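You operate a simulated robot arm through the tools that you are given. There is no shell and no other tool.

You are at the controls of a simulated robot arm. One attempt, no reset.

Task
Swap the holder in the blue check stand for the one that the card names, and lock it.
Fine: the old one goes on to the foam strip; leave the third holder. Set down upright: loaded holder.

Only the result counts: the job must be done as asked and must still hold three seconds after the hand-in. Knocking over, shifting, dropping, spilling or breaking anything else fails it.

Robot
A 7-joint arm with a two-finger parallel gripper, fixed in place. Base frame: the origin is at the foot of the arm, x ahead of it, y to its left, z up. Lengths are in mm, angles in degrees, forces in N, time in s.
With the tool pointing down near the work surface it reaches from about 380 to 880 mm from the base axis. Its first joint turns from -166.0 to 166.0 degrees. Payload 3.43 kg.
The TCP is the grasp point between the finger pads, 34 mm short of the fingertips. In the tool frame z runs along the fingers and y along their closing line. The gripper opens to 128 mm. The fingers are 24 mm wide and 12 mm thick; the gripper's body (48 by 130 mm) begins 96 mm behind the TCP.
Orientation is that of the tool frame in the base frame, as a unit quaternion [x, y, z, w]. With the fingers straight down and closing along the base's y, the tool's x points along the base's -x, its y along +y and its z along -z.

Tools
- The arm moves only by the tool play_rows. Its argument "rows" is text: rows parted by semicolons, each of 7 numbers parted by spaces: the shift along the base's x, y, z in units of 20 mm (1.0 is 20 mm), then the turn, a rotation vector about the base's x, y, z in units of 8 degrees (1.0 is 8 degrees), then the finger opening in mm, from 0 to 128. In form: dx dy dz ax ay az fingers; .... A call has 1 to 20 rows; each row shifts and turns the commanded pose from where the row before left it. A call with a number of a shift or a turn outside -1 to 1 is refused whole. Rows are played at 5 a second. More than 50 mm and 8.6 degrees between two rows, or a gripper value outside its range, and nothing of the call is played. A pose out of reach is approached as far as the arm can. The call stops where the force on the tool passes 40 N (or 10 N more than at its start, if that is more) or the arm is blocked; 0.2 s more then pass. Each finger travels about 153 mm/s and halts on what it meets, pressing with about 27 N; the grip force reading is that of the motor and also rises with nothing between the fingers. The clock runs only during rows and for 0.2 s after the last one: add rows that do not move to give the fingers time. It gives the time, the measured TCP pose, the force on the tool (base axes), the opening and the grip force at its end, in the units of the frame above (readings bear some noise), with the torque about the TCP (base axes, N m) and any sound that the robot's microphone picked up.
- Cameras (640 x 400 px; columns grow to the right, rows downward): "scene" is fixed at [233, 510.6, 1422.9]; the picture's right is [1.00, -0.00, 0.00], its down [-0.00, -0.36, -0.93] and it looks along [0.00, 0.93, -0.36] (base axes); focal length 214 px, centre (320, 200). "wrist" rides on the gripper at [76, -11, -160] in the tool frame; the picture's right is [0.15, 0.99, 0.00], its down [-0.88, 0.13, -0.46] and it looks along [-0.45, 0.07, 0.89] (tool axes); focal length 234 px, centre (320, 200). There is no depth. A picture from a camera that has moved, and an enlarged one, comes with that camera's place and axes in the base frame and with its lens. The place of the scene camera against the robot may be out by one fixed shift of up to 18 mm in any direction.
- grab_frame(camera): a new picture of that camera. It takes no simulated time.
- zoom(camera, box): a new picture of the part [left, top, right, bottom] of that camera's present view, enlarged. It takes no simulated time.
- close_job(): hands the job in; it is judged then, once.

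Nothing tells you positions but the pictures and the camera data. Unless the task says otherwise, let go and move clear before handing in.

The tools are called after "Emit:" as name(argument=value, ...) on one line, values as JSON. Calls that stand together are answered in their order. play_rows: Moves the arm, as the interface text tells. Its arguments: {"type":"object","properties":{"rows":{"type":"string"}},"required":["rows"]} The other tools are called the same way: grab_frame (camera) takes a picture; zoom (camera, box) takes an enlarged picture of a part of a camera's view; close_job () hands the job in.

At the start:

```text
t: 0.0
tool_pos: [270.4, 433.0, 1324.5]
orientation: [0.0, 1.0, 0.001, 0.0]
ft_force: [0.6, -0.4, -0.1]
ft_torque: [0.0, -0.01, -0.04]
grip_width: 128.0
grip_force: 0.1
```

scene: 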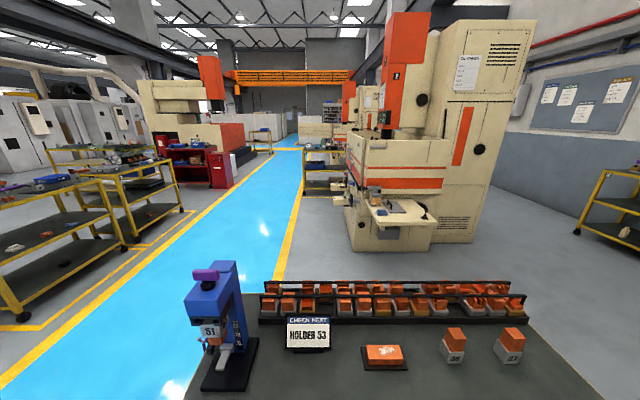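
wrist: 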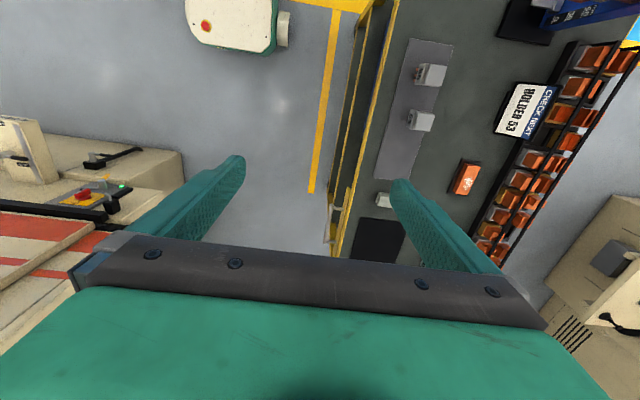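

The card reads "HOLDER 53", and a blue check stand on the left holds a holder that looks like 51. I'll zoom in to read the labels and locate everything.

Emit:
zoom(camera="scene", box=[160, 250, 280, 400])

Emit:
zoom(camera="scene", box=[400, 300, 560, 400])

Emit:
zoom(camera="scene", box=[260, 270, 420, 370])

Emit:
zoom(camera="wrist", box=[320, 0, 640, 200])

Emit:
zoom(camera="wrist", box=[320, 120, 520, 280])

```text
2.67 times, centred on (220, 325) of scene
camera zoom: at [233.0, 510.6, 1422.9], right [1.0, 0.0, 0.0], down [0.0, -0.36, -0.93], along [0.0, 0.93, -0.36], focal length 572 px, centre (587, -133)
```

zoom: 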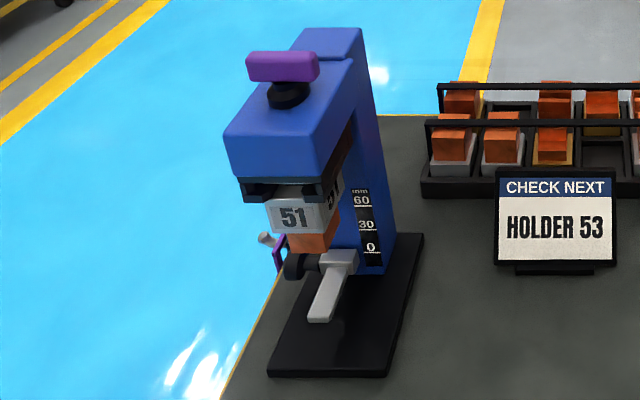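

```text
4.00 times, centred on (480, 350) of scene
camera zoom: at [233.0, 510.6, 1422.9], right [1.0, 0.0, 0.0], down [0.0, -0.36, -0.93], along [0.0, 0.93, -0.36], focal length 858 px, centre (-320, -400)
```

zoom: 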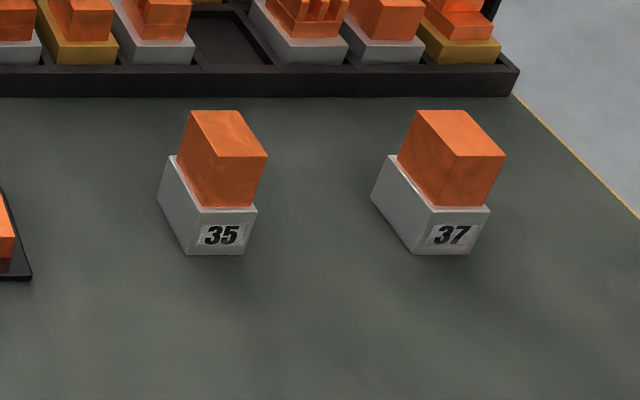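

```text
4.00 times, centred on (340, 320) of scene
camera zoom: at [233.0, 510.6, 1422.9], right [1.0, 0.0, 0.0], down [0.0, -0.36, -0.93], along [0.0, 0.93, -0.36], focal length 858 px, centre (240, -280)
```

zoom: 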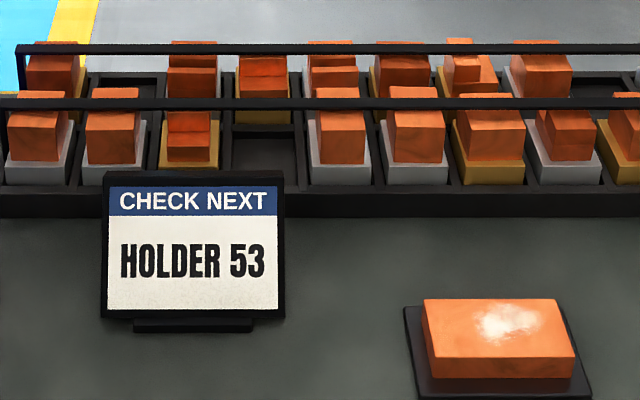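

```text
2.00 times, centred on (480, 100) of wrist
camera zoom: at [194.7, 421.2, 1483.7], right [-0.15, 0.99, 0.0], down [0.88, 0.13, 0.46], along [0.45, 0.07, -0.89], focal length 468 px, centre (0, 400)
```

zoom: 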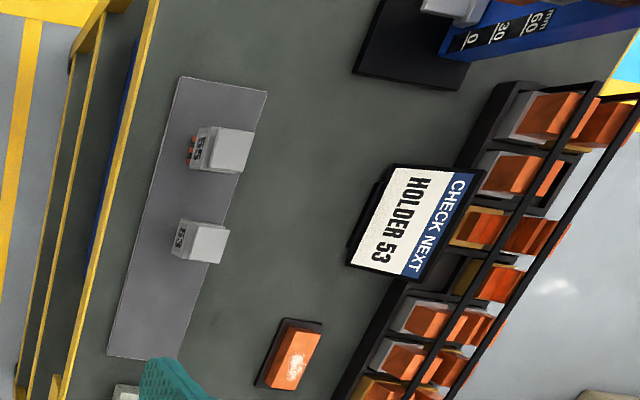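

```text
2.50 times, centred on (420, 200) of wrist
camera zoom: at [194.7, 421.2, 1483.7], right [-0.15, 0.99, 0.0], down [0.88, 0.13, 0.46], along [0.45, 0.07, -0.89], focal length 585 px, centre (70, 200)
```

zoom: 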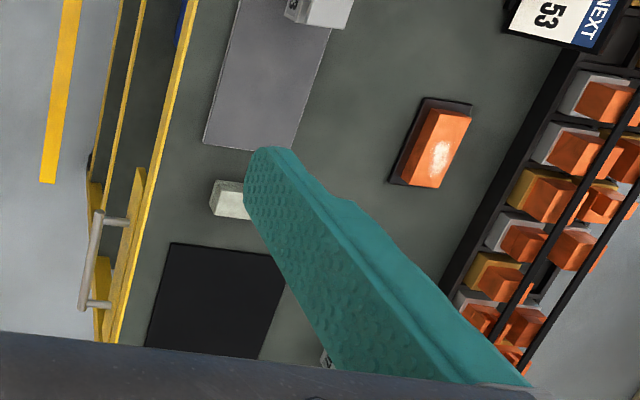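

The card names 53, and 51 sits in the stand. Two holders lie on a grey foam strip near the front edge of the table. The work surface looks to be at about z≈850, so I'll move the wrist camera at a safe height to triangulate.

Emit:
play_rows(rows="-1 0 0 0 0 0 128; -1 0 0 0 0 0 128; -1 0 0 0 0 0 128; -1 0 0 0 0 0 128; -1 0 0 0 0 0 128; -1 0 0 0 0 0 128; -1 0 0 0 0 0 128; -1 0 0 0 0 0 128; -1 0 0 0 0 0 128; -1 0 0 0 0 0 128; 0 0 0 0 0 0 128; 0 0 0 0 0 0 128")

Emit:
grab_frame(camera="wrist")

Emit:
grab_frame(camera="scene")

```text
t: 2.6
tool_pos: [71.6, 434.6, 1317.6]
orientation: [-0.001, 1.0, -0.006, -0.011]
ft_force: [-0.5, 0.3, 0.0]
ft_torque: [0.0, -0.02, -0.02]
grip_width: 127.9
grip_force: 0.0
```

```text
taken
camera wrist: at [-1.2, 425.1, 1479.8], right [-0.15, 0.99, -0.01], down [0.89, 0.14, 0.43], along [0.43, 0.06, -0.9], focal length 234 px, centre (320, 200)
```

wrist: 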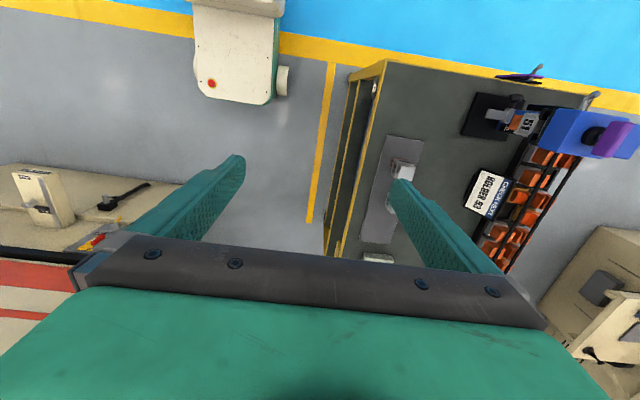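

```text
taken
```

scene: 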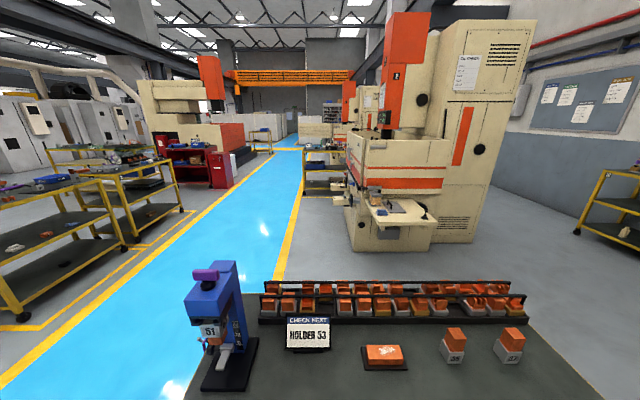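

The table top works out to roughly z≈840, with the card at about (184, 917). I'll rotate the tool 90° about z so the wrist camera faces +y, and lower it a bit.

Emit:
play_rows(rows="0 0 -1 0 0 1 128; 0 0 -1 0 0 1 128; 0 0 -1 0 0 1 128; 0 0 -1 0 0 1 128; 0 0 0 0 0 1 128; 0 0 0 0 0 1 128; 0 0 0 0 0 1 128; 0 0 0 0 0 1 128; 0 0 0 0 0 1 128; 0 0 0 0 0 1 128; 0 0 0 0 0 1 128; 0 0 0 0 0 0.25 128; 0 0 0 0 0 0 128; 0 0 0 0 0 0 128")

Emit:
grab_frame(camera="wrist")

```text
t: 5.6
tool_pos: [70.7, 432.3, 1243.6]
orientation: [0.708, -0.707, 0.0, 0.001]
ft_force: [-1.1, -0.2, -0.7]
ft_torque: [-0.03, 0.05, 0.01]
grip_width: 127.7
grip_force: 0.0
```

```text
taken
camera wrist: at [81.1, 356.7, 1403.4], right [-0.99, -0.15, 0.0], down [-0.13, 0.88, 0.46], along [-0.07, 0.45, -0.89], focal length 234 px, centre (320, 200)
```

wrist: 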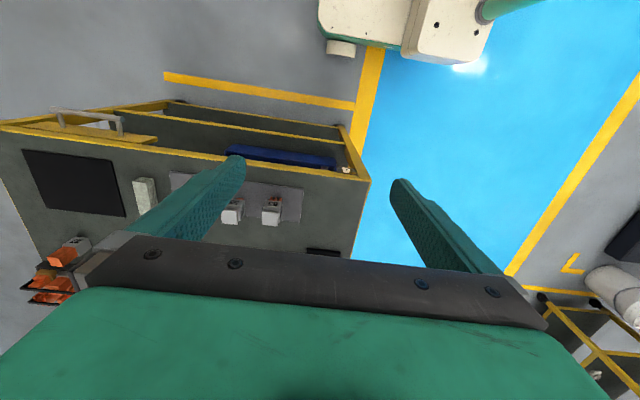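

The wrist view is inverted in this orientation (image down is +y). I'll zoom in on the foam strip and the holders on it.

Emit:
zoom(camera="wrist", box=[160, 160, 320, 260])

Emit:
zoom(camera="wrist", box=[0, 130, 160, 320])

Emit:
zoom(camera="wrist", box=[290, 170, 390, 270])

```text
4.00 times, centred on (240, 210) of wrist
camera zoom: at [81.1, 356.7, 1403.4], right [-0.99, -0.15, 0.0], down [-0.13, 0.88, 0.46], along [-0.07, 0.45, -0.89], focal length 937 px, centre (640, 160)
```

zoom: 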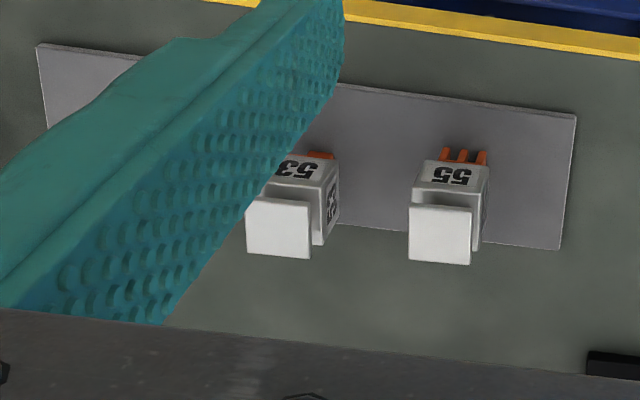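

```text
2.11 times, centred on (80, 225) of wrist
camera zoom: at [81.1, 356.7, 1403.4], right [-0.99, -0.15, 0.0], down [-0.13, 0.88, 0.46], along [-0.07, 0.45, -0.89], focal length 493 px, centre (825, 147)
```

zoom: 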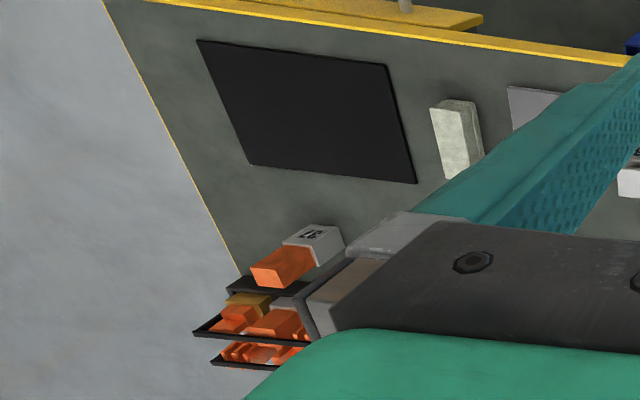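

```text
4.00 times, centred on (340, 220) of wrist
camera zoom: at [81.1, 356.7, 1403.4], right [-0.99, -0.15, 0.0], down [-0.13, 0.88, 0.46], along [-0.07, 0.45, -0.89], focal length 937 px, centre (240, 120)
```

zoom: 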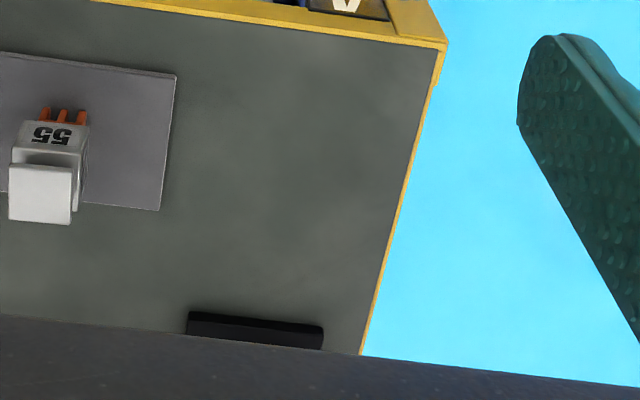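

Emit:
zoom(camera="scene", box=[180, 255, 264, 325])

Emit:
zoom(camera="scene", box=[190, 315, 264, 395])

```text
5.71 times, centred on (222, 290) of scene
camera zoom: at [233.0, 510.6, 1422.9], right [1.0, 0.0, 0.0], down [0.0, -0.36, -0.93], along [0.0, 0.93, -0.36], focal length 1226 px, centre (880, -314)
```

zoom: 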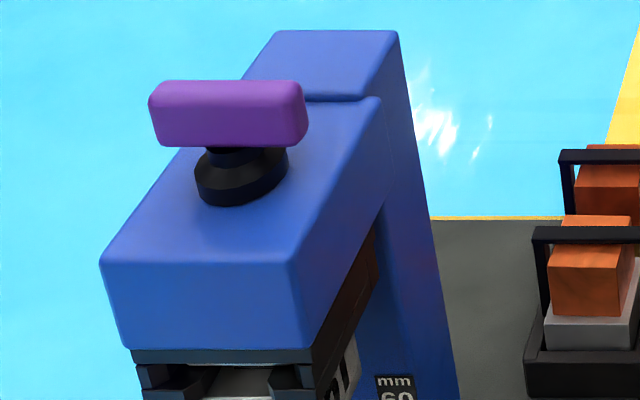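

```text
5.00 times, centred on (227, 355) of scene
camera zoom: at [233.0, 510.6, 1422.9], right [1.0, 0.0, 0.0], down [0.0, -0.36, -0.93], along [0.0, 0.93, -0.36], focal length 1072 px, centre (785, -575)
```

zoom: 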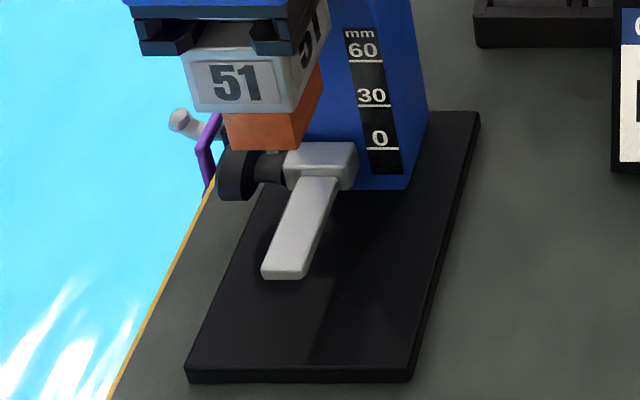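

The holders hang from a top flange, with the orange electrodes pointing down, and slide into rails under the stand's head from the front. The purple knob on top of the head is probably the lock. I'll turn the tool the other way so that tilting it horizontal gives me an upright camera view.

Emit:
play_rows(rows="0 0 0 0 0 -1 128; 0 0 0 0 0 -1 128; 0 0 0 0 0 -1 128; 0 0 0 0 0 -1 128; 0 0 0 0 0 -1 128; 0 0 0 0 0 -1 128; 0 0 0 0 0 -1 128; 0 0 0 0 0 -1 128; 0 0 0 0 0 -1 128; 0 0 0 0 0 -1 128; 0 0 0 0 0 -1 128; 0 0 0 0 0 -1 128; 0 0 0 0 0 -1 128; 0 0 0 0 0 -1 128; 0 0 0 0 0 -1 128; 0 0 0 0 0 -1 128; 0 0 0 0 0 -1 128; 0 0 0 0 0 -1 128; 0 0 0 0 0 -1 128; 0 0 0 0 0 -1 128")

Emit:
play_rows(rows="0 0 0 0 0 -1 128; 0 0 0 0 0 -1 128; 0 0 0 0 0 -0.5 128; 0 0 0 0 0 0 128")

Emit:
grab_frame(camera="wrist")

```text
t: 9.8
tool_pos: [70.2, 432.8, 1236.7]
orientation: [0.575, 0.818, -0.017, -0.011]
ft_force: [0.6, 0.4, 0.7]
ft_torque: [-0.02, 0.01, 0.01]
grip_width: 128.0
grip_force: 0.0
```

```text
t: 10.8
tool_pos: [72.0, 431.5, 1236.7]
orientation: [0.707, 0.707, -0.018, -0.008]
ft_force: [-0.7, 0.6, 0.8]
ft_torque: [0.03, -0.02, -0.03]
grip_width: 128.0
grip_force: 0.1
```

```text
taken
camera wrist: at [65.2, 511.0, 1395.5], right [0.99, 0.15, -0.04], down [0.15, -0.87, 0.47], along [0.03, -0.47, -0.88], focal length 234 px, centre (320, 200)
```

wrist: 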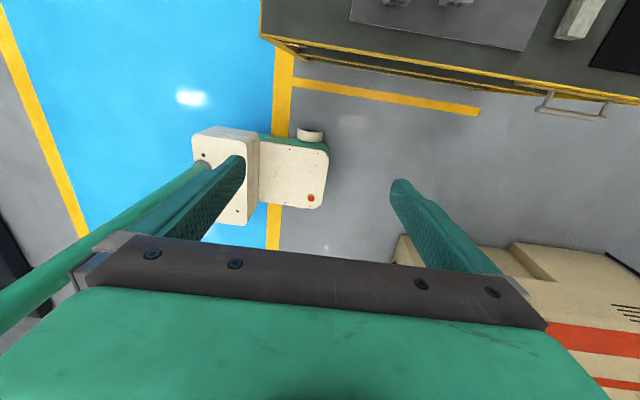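

The camera is now on the +y side. I'll tilt the tool to horizontal, pointing at +y, while moving down and forward in clear space to look at the stand from the front.

Emit:
play_rows(rows="-0.25 0.6 -0.8 0.9375 0 0 128; -0.25 0.6 -0.8 0.9375 0 0 128; -0.25 0.6 -0.8 0.9375 0 0 128; -0.25 0.6 -0.8 0.9375 0 0 128; -0.25 0.6 -0.8 0.9375 0 0 128; -0.25 0.6 -0.8 0.9375 0 0 128; -0.25 0.6 -0.8 0.9375 0 0 128; -0.25 0.6 -0.8 0.9375 0 0 128; -0.25 0.6 -0.8 0.9375 0 0 128; -0.25 0.6 -0.8 0.9375 0 0 128; -0.25 0.6 -0.8 0.9375 0 0 128; -0.25 0.6 -0.8 0.9375 0 0 128; 0 0 0 0 0 0 128; 0 0 0 0 0 0 128")

Emit:
grab_frame(camera="wrist")

Emit:
grab_frame(camera="scene")

```text
t: 13.8
tool_pos: [23.2, 542.0, 1101.6]
orientation: [0.593, 0.593, 0.387, -0.385]
ft_force: [0.1, 0.1, -0.4]
ft_torque: [-0.06, 0.05, -0.03]
grip_width: 128.1
grip_force: 0.1
out of reach, approached as far as the arm can: row 8, 9, 10, 11, 12
```

```text
taken
camera wrist: at [11.4, 426.7, 1235.0], right [0.99, 0.06, 0.14], down [0.13, -0.77, -0.62], along [0.07, 0.63, -0.77], focal length 234 px, centre (320, 200)
```

wrist: 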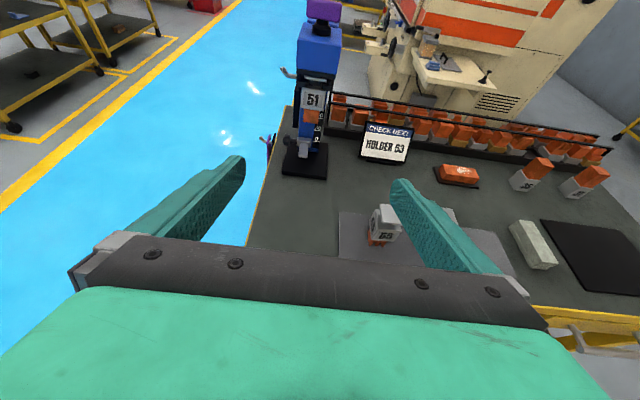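

```text
taken
```

scene: 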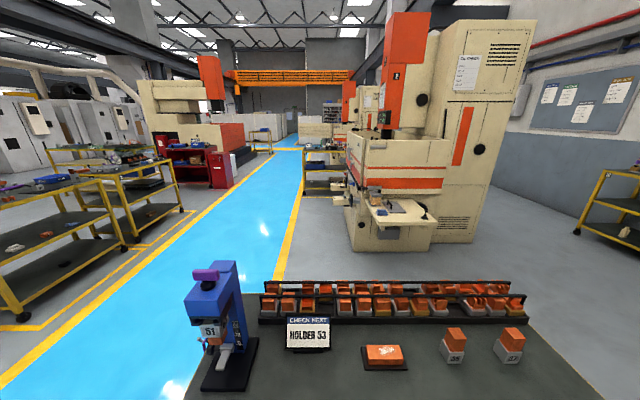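

Good view of the stand front. I'll zoom in on its details.

Emit:
zoom(camera="wrist", box=[250, 0, 370, 190])

Emit:
zoom(camera="wrist", box=[270, 70, 350, 190])

Emit:
zoom(camera="wrist", box=[330, 190, 490, 290])

```text
2.11 times, centred on (310, 95) of wrist
camera zoom: at [11.4, 426.7, 1235.0], right [0.99, 0.06, 0.14], down [0.13, -0.77, -0.62], along [0.07, 0.63, -0.77], focal length 493 px, centre (341, 421)
```

zoom: 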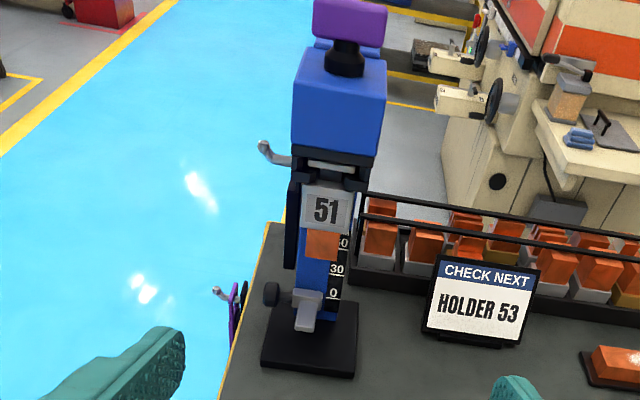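

```text
3.33 times, centred on (310, 130) of wrist
camera zoom: at [11.4, 426.7, 1235.0], right [0.99, 0.06, 0.14], down [0.13, -0.77, -0.62], along [0.07, 0.63, -0.77], focal length 781 px, centre (353, 433)
```

zoom: 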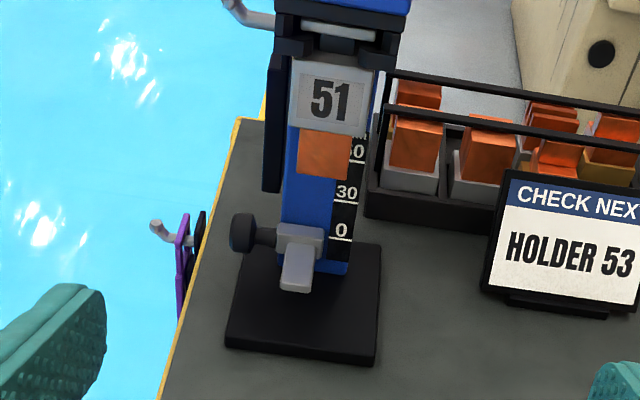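

```text
4.00 times, centred on (410, 240) of wrist
camera zoom: at [11.4, 426.7, 1235.0], right [0.99, 0.06, 0.14], down [0.13, -0.77, -0.62], along [0.07, 0.63, -0.77], focal length 937 px, centre (-40, 40)
```

zoom: 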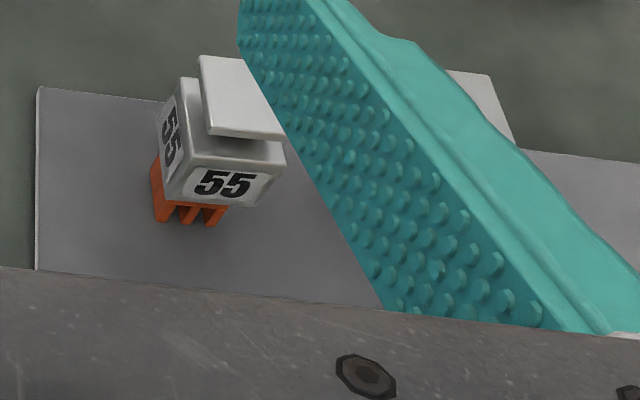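

The stand has a head with a purple bar knob and front rails carrying 51. Below that is a gauge arm with a scale. I'll go in closer to see the head top and rails for any lock markings.

Emit:
play_rows(rows="0 1 0 0 0 0 128; 0 1 0 0 0 0 128; 0 1 0 0 0 0 128; 0 1 0 0 0 0 128; 0 0 0 0 0 0 128; 0 0 0 0 0 0 128")

Emit:
grab_frame(camera="wrist")

```text
t: 15.2
tool_pos: [23.1, 621.5, 1100.6]
orientation: [0.592, 0.593, 0.386, -0.386]
ft_force: [-0.5, 0.5, -0.7]
ft_torque: [-0.02, 0.01, -0.05]
grip_width: 128.2
grip_force: 0.0
```

```text
taken
camera wrist: at [11.2, 506.3, 1234.9], right [0.99, 0.06, 0.14], down [0.13, -0.77, -0.62], along [0.07, 0.63, -0.77], focal length 234 px, centre (320, 200)
```

wrist: 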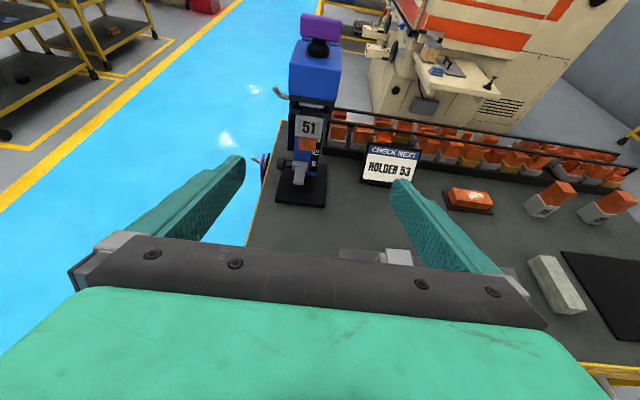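

Emit:
play_rows(rows="0 0 -0.5 0.75 0 0 128; 0 0 -0.5 0.75 0 0 128; 0 0 -0.5 0.75 0 0 128; 0 0 -0.5 0.75 0 0 128; 0 0 0 0 0 0 128; 0 0 0 0 0 0 128")

Emit:
grab_frame(camera="wrist")

```text
t: 16.6
tool_pos: [32.4, 623.1, 1110.3]
orientation: [0.583, 0.585, 0.399, -0.399]
ft_force: [0.2, -0.1, 0.7]
ft_torque: [-0.03, 0.04, -0.01]
grip_width: 128.2
grip_force: 0.2
out of reach, approached as far as the arm can: row 1, 2, 3, 4
```

```text
taken
camera wrist: at [21.9, 502.9, 1238.7], right [0.99, 0.06, 0.14], down [0.13, -0.74, -0.65], along [0.07, 0.67, -0.74], focal length 234 px, centre (320, 200)
```

wrist: 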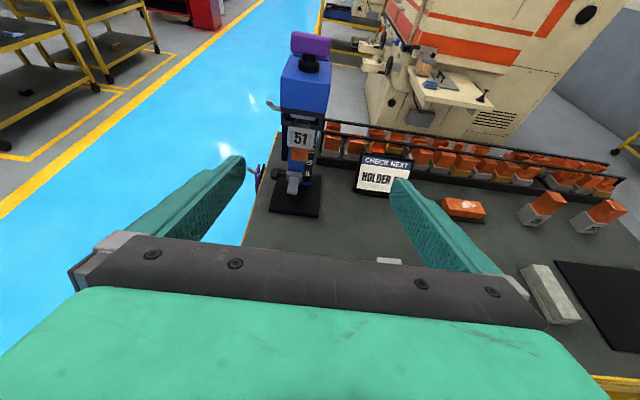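

Tilt is limited to about 68° here. I'll find out whether more tilt is available farther out.

Emit:
play_rows(rows="-0.5 1 0 0 0 0 128; -0.5 1 0 0 0 0 128; 0 1 0 0 0 0 128; 0 0 0 0.5 0 0 128; 0 0 0 0.5 0 0 128; 0 0 0 0.5 0 0 128; 0 0 0 0 0 0 128")

Emit:
grab_frame(camera="wrist")

```text
t: 18.2
tool_pos: [13.8, 685.0, 1109.7]
orientation: [0.583, 0.585, 0.398, -0.398]
ft_force: [0.1, 0.6, 0.2]
ft_torque: [0.0, 0.01, -0.01]
grip_width: 127.9
grip_force: 0.1
out of reach, approached as far as the arm can: row 4, 5, 6
```

```text
taken
camera wrist: at [2.0, 563.5, 1238.8], right [0.99, 0.06, 0.14], down [0.13, -0.74, -0.65], along [0.07, 0.67, -0.74], focal length 234 px, centre (320, 200)
```

wrist: 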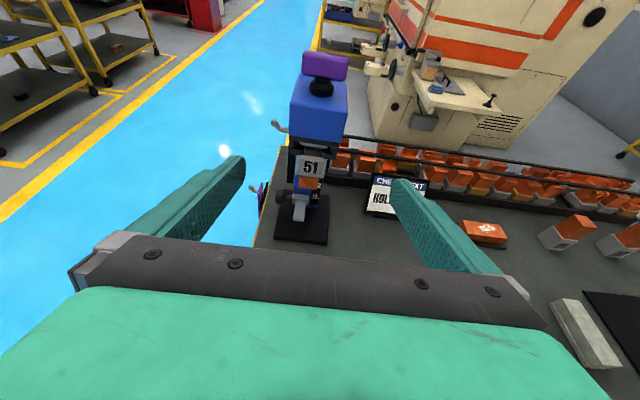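

Emit:
play_rows(rows="0 0 -1 0 0 0 128; 0 0 -1 0 0 0 128; 0 0 -1 0 0 0 128; 0 0 0 0 0 0 128")

Emit:
zoom(camera="wrist", box=[250, 30, 370, 230])

```text
t: 19.2
tool_pos: [14.2, 684.6, 1090.1]
orientation: [0.583, 0.585, 0.398, -0.399]
ft_force: [0.2, -0.3, 0.0]
ft_torque: [0.0, -0.01, 0.01]
grip_width: 128.0
grip_force: 0.1
out of reach, approached as far as the arm can: row 2, 3
```

```text
2.00 times, centred on (310, 130) of wrist
camera zoom: at [2.2, 563.9, 1218.6], right [0.99, 0.06, 0.14], down [0.13, -0.74, -0.65], along [0.07, 0.66, -0.74], focal length 468 px, centre (340, 340)
```

zoom: 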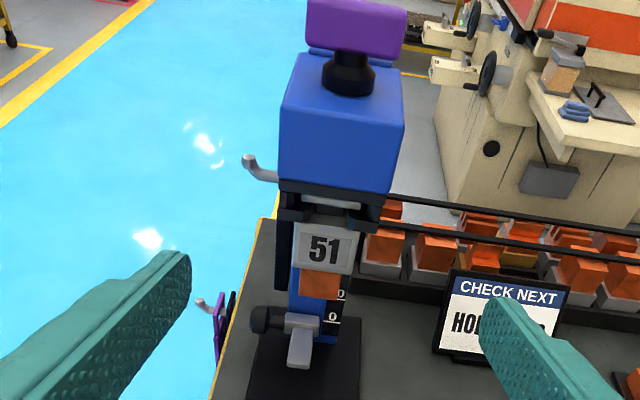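

Low positions limit the tilt, but about 50° should be enough for tip-gripping a holder from the front. Next I'll look at the head's top from higher up to understand the lock knob.

Emit:
play_rows(rows="0 0 1 -0.4 0 0 128; 0 0 1 -0.4 0 0 128; 0 0 1 -0.4 0 0 128; 0 0 1 -0.4 0 0 128; 0 0 1 -0.4 0 0 128; 0 0 1 -0.4 0 0 128; 0 0 0 0 0 0 128; 0 0 0 0 0 0 128")

Emit:
grab_frame(camera="wrist")

Emit:
zoom(camera="wrist", box=[270, 70, 370, 220])

```text
t: 21.0
tool_pos: [16.6, 683.1, 1209.3]
orientation: [0.641, 0.644, 0.295, -0.296]
ft_force: [-0.2, -0.1, 0.5]
ft_torque: [-0.04, 0.01, 0.0]
grip_width: 127.8
grip_force: 0.1
```

```text
taken
camera wrist: at [4.1, 611.4, 1371.5], right [0.99, 0.1, 0.11], down [0.13, -0.92, -0.37], along [0.07, 0.38, -0.92], focal length 234 px, centre (320, 200)
```

wrist: 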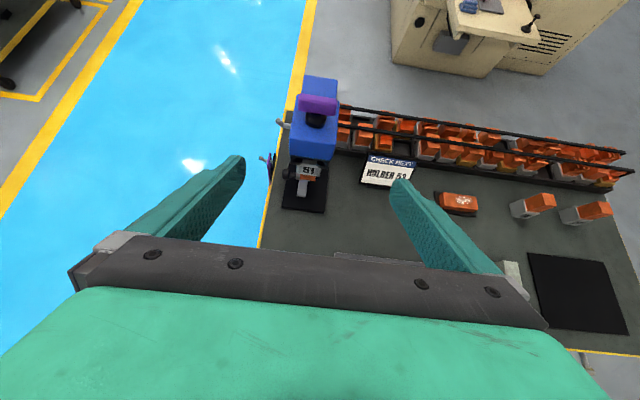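

```text
2.67 times, centred on (320, 145) of wrist
camera zoom: at [4.1, 611.4, 1371.5], right [0.99, 0.1, 0.11], down [0.13, -0.92, -0.37], along [0.07, 0.38, -0.92], focal length 624 px, centre (320, 347)
```

zoom: 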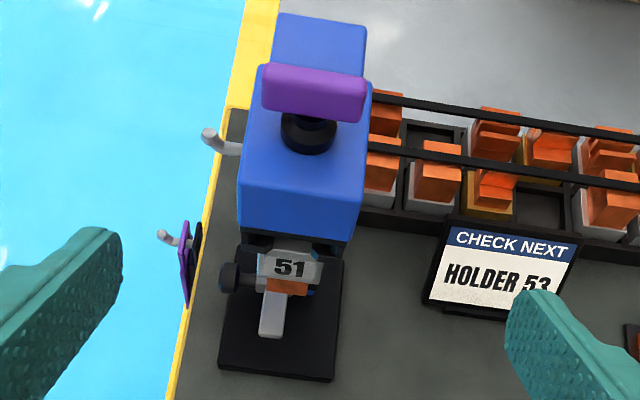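

Emit:
zoom(camera="wrist", box=[250, 100, 310, 200])

Emit:
zoom(camera="wrist", box=[280, 70, 350, 140])

Emit:
zoom(camera="wrist", box=[270, 140, 350, 220])

```text
4.00 times, centred on (280, 150) of wrist
camera zoom: at [4.1, 611.4, 1371.5], right [0.99, 0.1, 0.11], down [0.13, -0.92, -0.37], along [0.07, 0.38, -0.92], focal length 937 px, centre (480, 400)
```

zoom: 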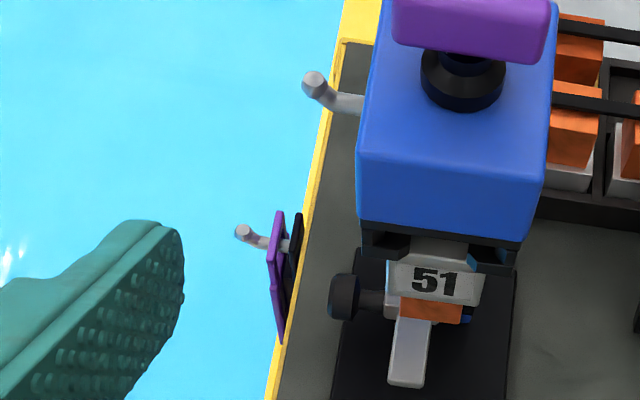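

```text
5.71 times, centred on (315, 105) of wrist
camera zoom: at [4.1, 611.4, 1371.5], right [0.99, 0.1, 0.11], down [0.13, -0.92, -0.37], along [0.07, 0.38, -0.92], focal length 1338 px, centre (349, 743)
```

zoom: 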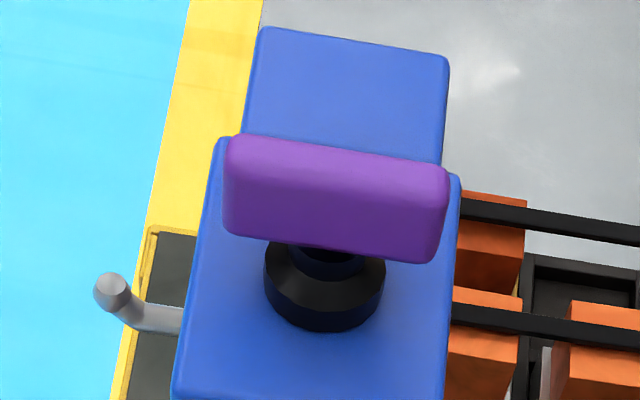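

```text
5.00 times, centred on (310, 180) of wrist
camera zoom: at [4.1, 611.4, 1371.5], right [0.99, 0.1, 0.11], down [0.13, -0.92, -0.37], along [0.07, 0.38, -0.92], focal length 1171 px, centre (370, 300)
```

zoom: 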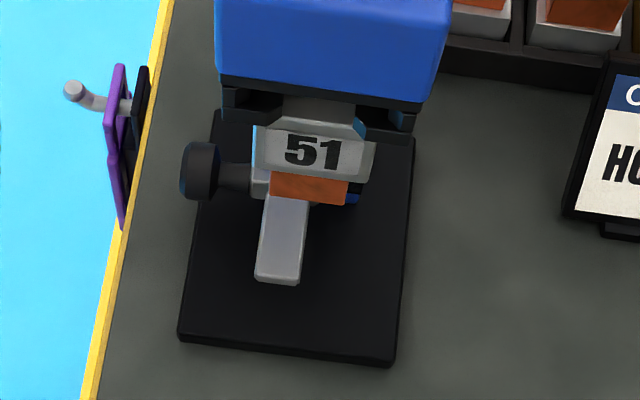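

There's also a bent grey rod on the stand's left side near (-57, 888, 1036), so I want a side view before touching anything. I'll move left of the stand and yaw the camera toward it.

Emit:
play_rows(rows="-1 0 0 0 0 -0.8 128; -1 0 0 0 0 -0.8 128; -1 0 0 0 0 -0.8 128; -1 0 0 0 0 -0.8 128; -1 0 0 0 0 -0.8 128; -1 0 0 0 0 -0.8 128; -1 0 0 0 0 -0.8 128; -1 0 0 0 0 -0.8 128; -1 0 0 0 0 -0.8 128; -1 0 0 0 0 -0.8 128; 0 0 0 0 0 0 128; 0 0 0 0 0 0 128")

Emit:
grab_frame(camera="wrist")

```text
t: 23.6
tool_pos: [-184.8, 682.1, 1210.6]
orientation: [0.884, 0.206, 0.408, -0.095]
ft_force: [-0.1, -0.5, 0.3]
ft_torque: [-0.02, -0.01, 0.0]
grip_width: 128.1
grip_force: 0.1
```

```text
taken
camera wrist: at [-254.9, 662.1, 1371.1], right [0.52, -0.85, 0.11], down [-0.77, -0.52, -0.37], along [0.37, 0.11, -0.92], focal length 234 px, centre (320, 200)
```

wrist: 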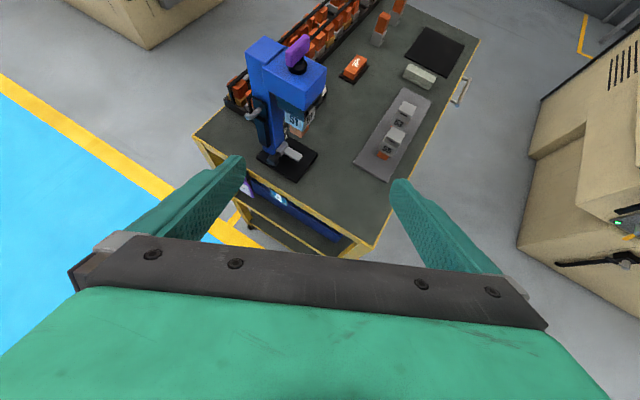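

Emit:
zoom(camera="wrist", box=[230, 30, 340, 190])

Emit:
zoom(camera="wrist", box=[230, 90, 330, 170])

Emit:
zoom(camera="wrist", box=[350, 80, 450, 190])

```text
2.50 times, centred on (285, 110) of wrist
camera zoom: at [-254.9, 662.1, 1371.1], right [0.52, -0.85, 0.11], down [-0.77, -0.52, -0.37], along [0.37, 0.11, -0.92], focal length 585 px, centre (408, 425)
```

zoom: 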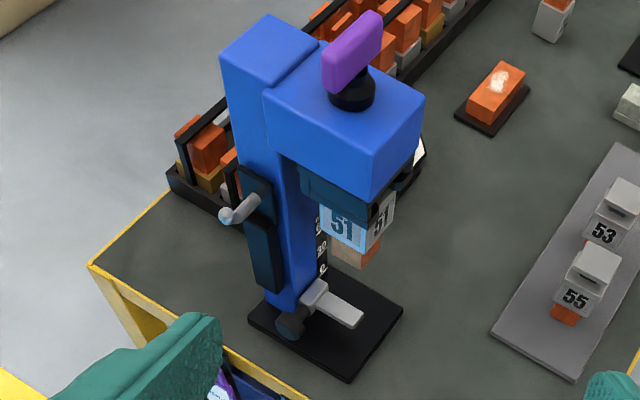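

```text
5.00 times, centred on (280, 130) of wrist
camera zoom: at [-254.9, 662.1, 1371.1], right [0.52, -0.85, 0.11], down [-0.77, -0.52, -0.37], along [0.37, 0.11, -0.92], focal length 1171 px, centre (520, 550)
```

zoom: 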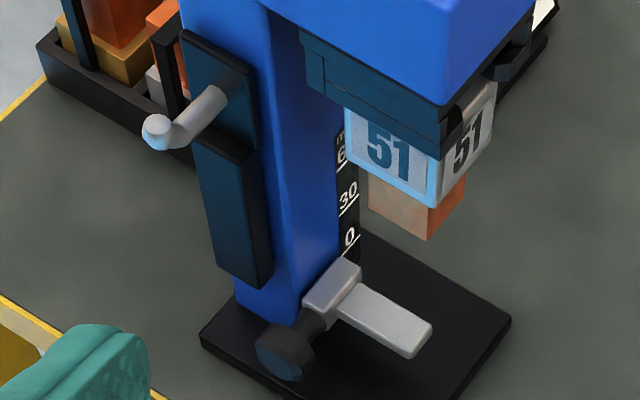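

```text
3.64 times, centred on (400, 135) of wrist
camera zoom: at [-254.9, 662.1, 1371.1], right [0.52, -0.85, 0.11], down [-0.77, -0.52, -0.37], along [0.37, 0.11, -0.92], focal length 852 px, centre (29, 436)
```

zoom: 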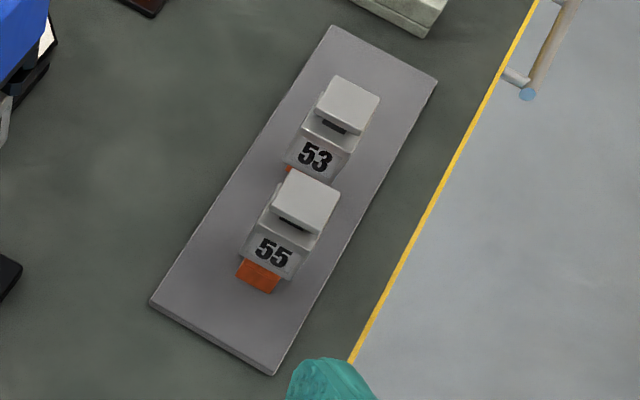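

Emit:
zoom(camera="wrist", box=[200, 140, 360, 260])

Emit:
play_rows(rows="-0.5 -0.5 0 0 0 -0.8 60; -0.5 -0.5 0 0 0 -0.8 30; -0.5 -0.5 0 0 0 -0.8 10; -0.5 -0.5 0 0 0 -0.8 10; 0 -0.5 0 0 0 0 10; 0 -0.5 0 0 0 0 10; 0 0 0 0 0 0 10")

Emit:
grab_frame(camera="wrist")

```text
3.33 times, centred on (280, 200) of wrist
camera zoom: at [-254.9, 662.1, 1371.1], right [0.52, -0.85, 0.11], down [-0.77, -0.52, -0.37], along [0.37, 0.11, -0.92], focal length 781 px, centre (453, 200)
```

zoom: 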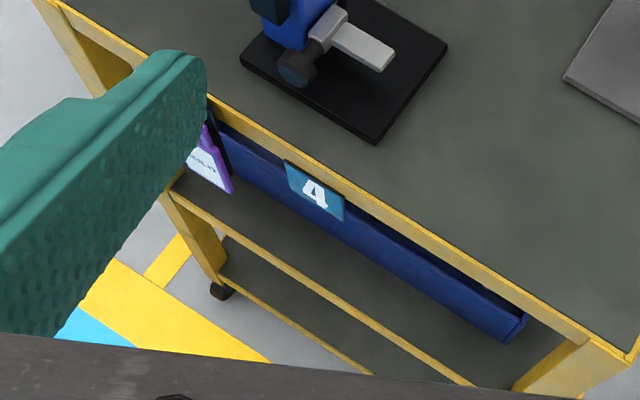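

```text
t: 25.2
tool_pos: [-213.4, 615.4, 1202.7]
orientation: [0.908, 0.004, 0.419, -0.001]
ft_force: [0.0, -0.1, -0.1]
ft_torque: [0.02, 0.0, 0.01]
grip_width: 10.2
grip_force: 0.1
out of reach, approached as far as the arm can: row 4
```

```text
taken
camera wrist: at [-286.8, 627.0, 1364.2], right [0.1, -0.99, 0.11], down [-0.92, -0.14, -0.37], along [0.38, -0.06, -0.92], focal length 234 px, centre (320, 200)
```

wrist: 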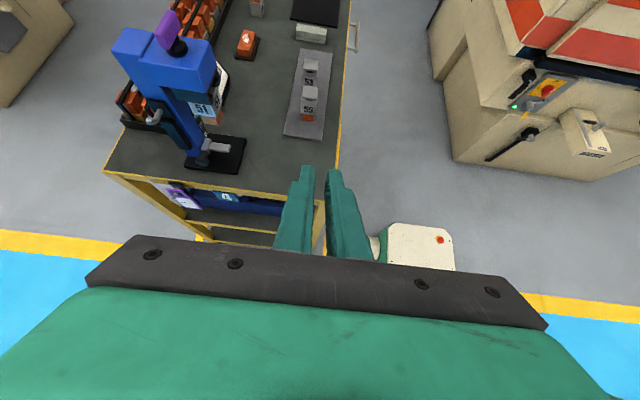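

Emit:
zoom(camera="wrist", box=[140, 160, 240, 230])

Emit:
zoom(camera="wrist", box=[110, 0, 260, 180])

Emit:
zoom(camera="wrist", box=[270, 40, 350, 140])

```text
5.71 times, centred on (190, 195) of wrist
camera zoom: at [-286.8, 627.0, 1364.2], right [0.1, -0.99, 0.11], down [-0.92, -0.14, -0.37], along [0.38, -0.06, -0.92], focal length 1338 px, centre (1063, 229)
```

zoom: 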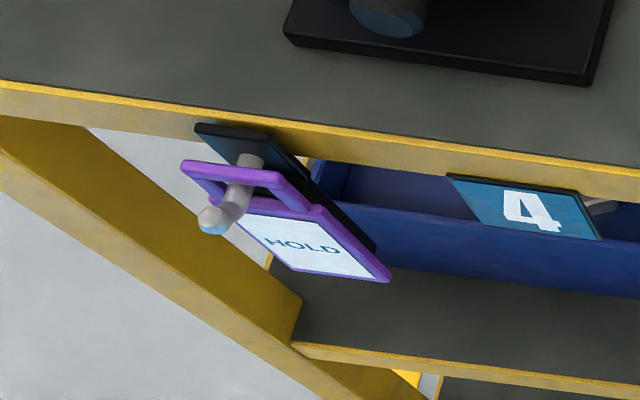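

```text
2.22 times, centred on (185, 90) of wrist
camera zoom: at [-286.8, 627.0, 1364.2], right [0.1, -0.99, 0.11], down [-0.92, -0.14, -0.37], along [0.38, -0.06, -0.92], focal length 520 px, centre (620, 444)
```

zoom: 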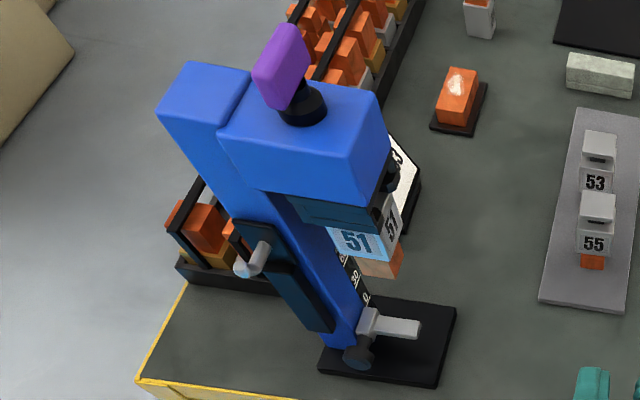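

```text
4.00 times, centred on (310, 90) of wrist
camera zoom: at [-286.8, 627.0, 1364.2], right [0.1, -0.99, 0.11], down [-0.92, -0.14, -0.37], along [0.38, -0.06, -0.92], focal length 937 px, centre (360, 640)
```

zoom: 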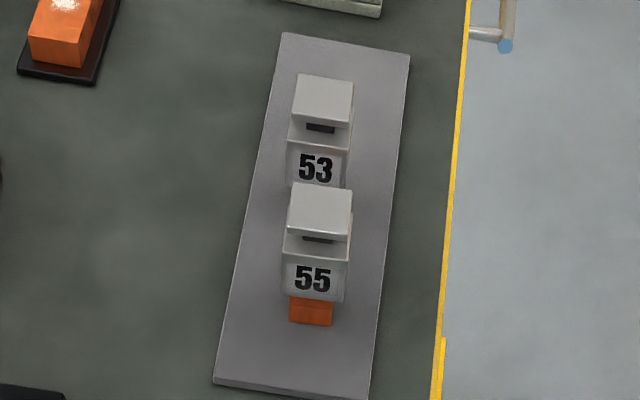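

That settles it. The purple tag is a "HOLD" tag on a table-edge hook, so I'm leaving it alone, and the purple T-bar on the head is the clamp. I'll bring the tool vertical with its closing line along y and see if I can reach above the knob.

Emit:
play_rows(rows="1 0.5 0.2 0 0.884 0 10; 1 0.5 0.2 0 0.884 0 10; 1 0.5 0.2 0 0.884 0 10; 1 0.5 0.2 0 0.884 0 10; 1 0.5 0.2 0 0.884 0 10; 1 0.5 0.2 0 0.884 0 10; 1 0.5 0.2 0 0.884 0 10; 0 0 0 0 0 1 10; 0 0 0 0 0 1 10; 0 0 0 0 0 1 10; 0 0 0 0 0 1 10; 0 0 0 0 0 1 10; 0 0 0 0 0 1 10; 0 0 0 0 0 1 10; 0 0 0 0 0 1 10; 0 0 0 0 0 1 10; 0 0 0 0 0 1 10; 0 0 0 0 0 1 10; 0 0 0 0 0 0 10")

Emit:
grab_frame(camera="wrist")

```text
t: 29.2
tool_pos: [-74.4, 687.7, 1231.3]
orientation: [0.717, 0.697, -0.003, -0.002]
ft_force: [-0.2, -1.2, 0.2]
ft_torque: [0.01, -0.02, 0.0]
grip_width: 10.0
grip_force: 0.1
```

```text
taken
camera wrist: at [-83.3, 763.2, 1390.5], right [0.99, 0.12, -0.01], down [0.11, -0.88, 0.46], along [0.05, -0.45, -0.89], focal length 234 px, centre (320, 200)
```

wrist: 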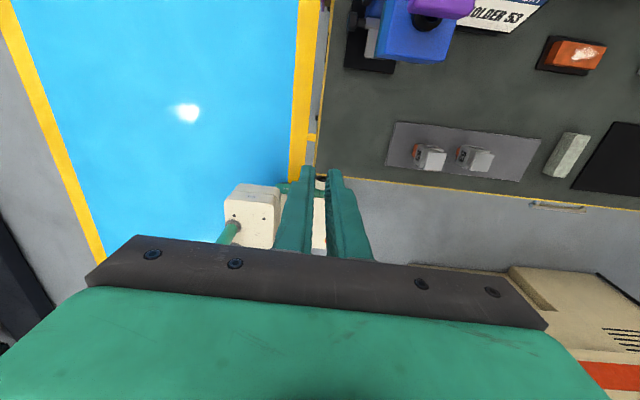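

Emit:
play_rows(rows="0.33 0.5 0 0 0 0.954 10; 0.33 0.5 0 0 0 0.954 10; 0.33 0.5 0 0 0 0.954 10; 0.33 0.5 0 0 0 0.954 10; 0.33 0.5 0 0 0 0.954 10; 0.33 0.5 0 0 0 0.954 10; 0.33 0.5 0 0 0 0.954 10; 0.33 0.5 0 0 0 0.954 10; 0.33 0.5 0 0 0 0.954 10; 0.33 0.5 0 0 0 0.954 10; 0.33 0.5 0 0 0 0.954 10; 0.33 0.5 0 0 0 0.954 10; 0 0 0 0 0 0 10; 0 0 0 0 0 0 10")

Emit:
grab_frame(camera="wrist")

Emit:
grab_frame(camera="scene")

```text
t: 32.2
tool_pos: [6.4, 785.0, 1230.8]
orientation: [0.001, 1.0, -0.003, 0.0]
ft_force: [1.0, 0.5, 0.1]
ft_torque: [-0.02, 0.02, -0.01]
grip_width: 10.0
grip_force: 0.1
out of reach, approached as far as the arm can: row 10, 11, 12
```

```text
taken
camera wrist: at [-70.9, 774.4, 1389.3], right [-0.15, 0.99, -0.01], down [0.88, 0.13, 0.46], along [0.45, 0.06, -0.89], focal length 234 px, centre (320, 200)
```

wrist: 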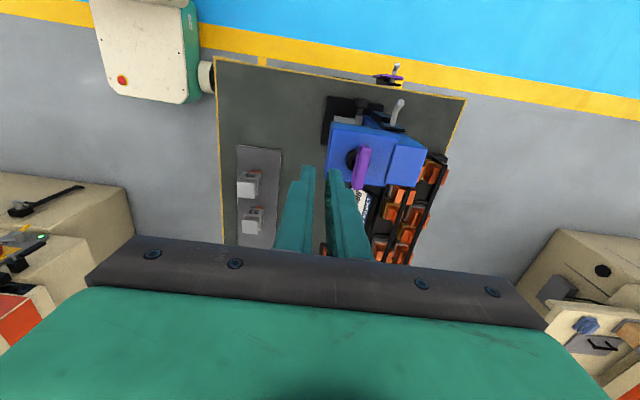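

```text
taken
```

scene: 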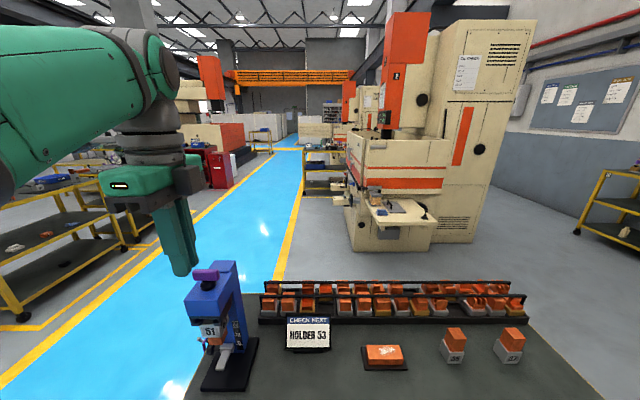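

Vertical reach stops near y≈785 at this height. I'll measure the knob geometry from here.

Emit:
zoom(camera="wrist", box=[310, 90, 450, 200])

Emit:
zoom(camera="wrist", box=[220, 130, 300, 250])

```text
3.64 times, centred on (380, 145) of wrist
camera zoom: at [-70.9, 774.4, 1389.3], right [-0.15, 0.99, -0.01], down [0.88, 0.13, 0.46], along [0.45, 0.06, -0.89], focal length 852 px, centre (102, 400)
```

zoom: 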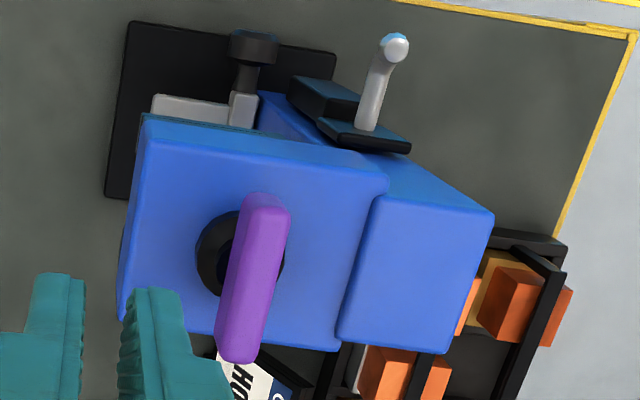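

```text
3.33 times, centred on (260, 190) of wrist
camera zoom: at [-70.9, 774.4, 1389.3], right [-0.15, 0.99, -0.01], down [0.88, 0.13, 0.46], along [0.45, 0.06, -0.89], focal length 781 px, centre (520, 233)
```

zoom: 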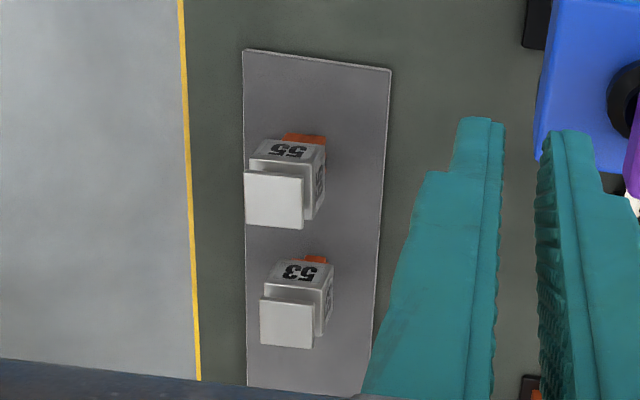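

The wrist views put the purple bar at about (6.5, 834, 1141), running along x, with the head top at z≈1118. 53 is at about (244, 657) and 55 at about (150, 649), on the strip at z≈867. I'll move above the bar with a slight forward tilt for reach and fingers open to straddle it.

Emit:
play_rows(rows="0 0.5 0 0.5 0 0 40; 0 0.5 0 0.5 0 0 40; 0 0.5 0 0.25 0 0 40; 0 0.5 -0.4 0 0 0 40; 0 0.3 -0.5 0 0 0 40; 0 0 -0.6 0 0 0 40; 0 0 0 0 0 0 40; 0 0 0 0 0 0 40")

Emit:
grab_frame(camera="wrist")

Emit:
zoom(camera="scene", box=[140, 180, 280, 320])

```text
t: 34.0
tool_pos: [5.0, 831.8, 1197.6]
orientation: [0.001, 0.996, 0.084, 0.0]
ft_force: [-0.2, 0.2, -0.3]
ft_torque: [0.0, 0.02, 0.02]
grip_width: 39.7
grip_force: 0.2
```

```text
taken
camera wrist: at [-70.8, 792.8, 1354.2], right [-0.15, 0.98, 0.16], down [0.88, 0.05, 0.47], along [0.45, 0.21, -0.87], focal length 234 px, centre (320, 200)
```

wrist: 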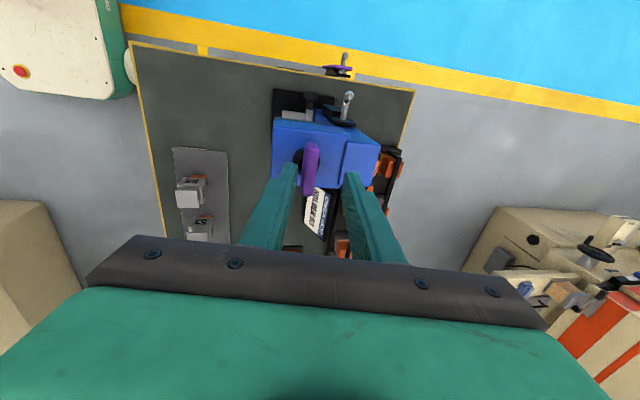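

```text
2.86 times, centred on (210, 250) of scene
camera zoom: at [233.0, 510.6, 1422.9], right [1.0, 0.0, 0.0], down [0.0, -0.36, -0.93], along [0.0, 0.93, -0.36], focal length 613 px, centre (634, 57)
```

zoom: 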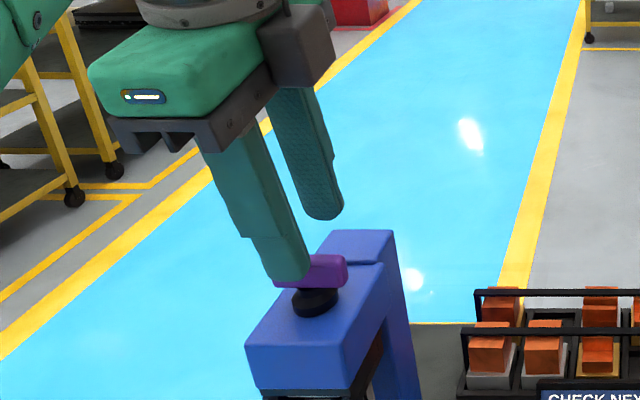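

Emit:
zoom(camera="wrist", box=[250, 90, 400, 210])

```text
3.33 times, centred on (325, 150) of wrist
camera zoom: at [-70.8, 792.8, 1354.2], right [-0.15, 0.98, 0.16], down [0.88, 0.05, 0.47], along [0.45, 0.21, -0.87], focal length 781 px, centre (303, 367)
```

zoom: 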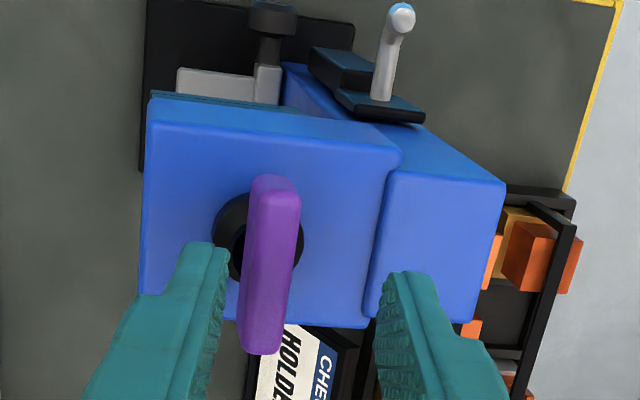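

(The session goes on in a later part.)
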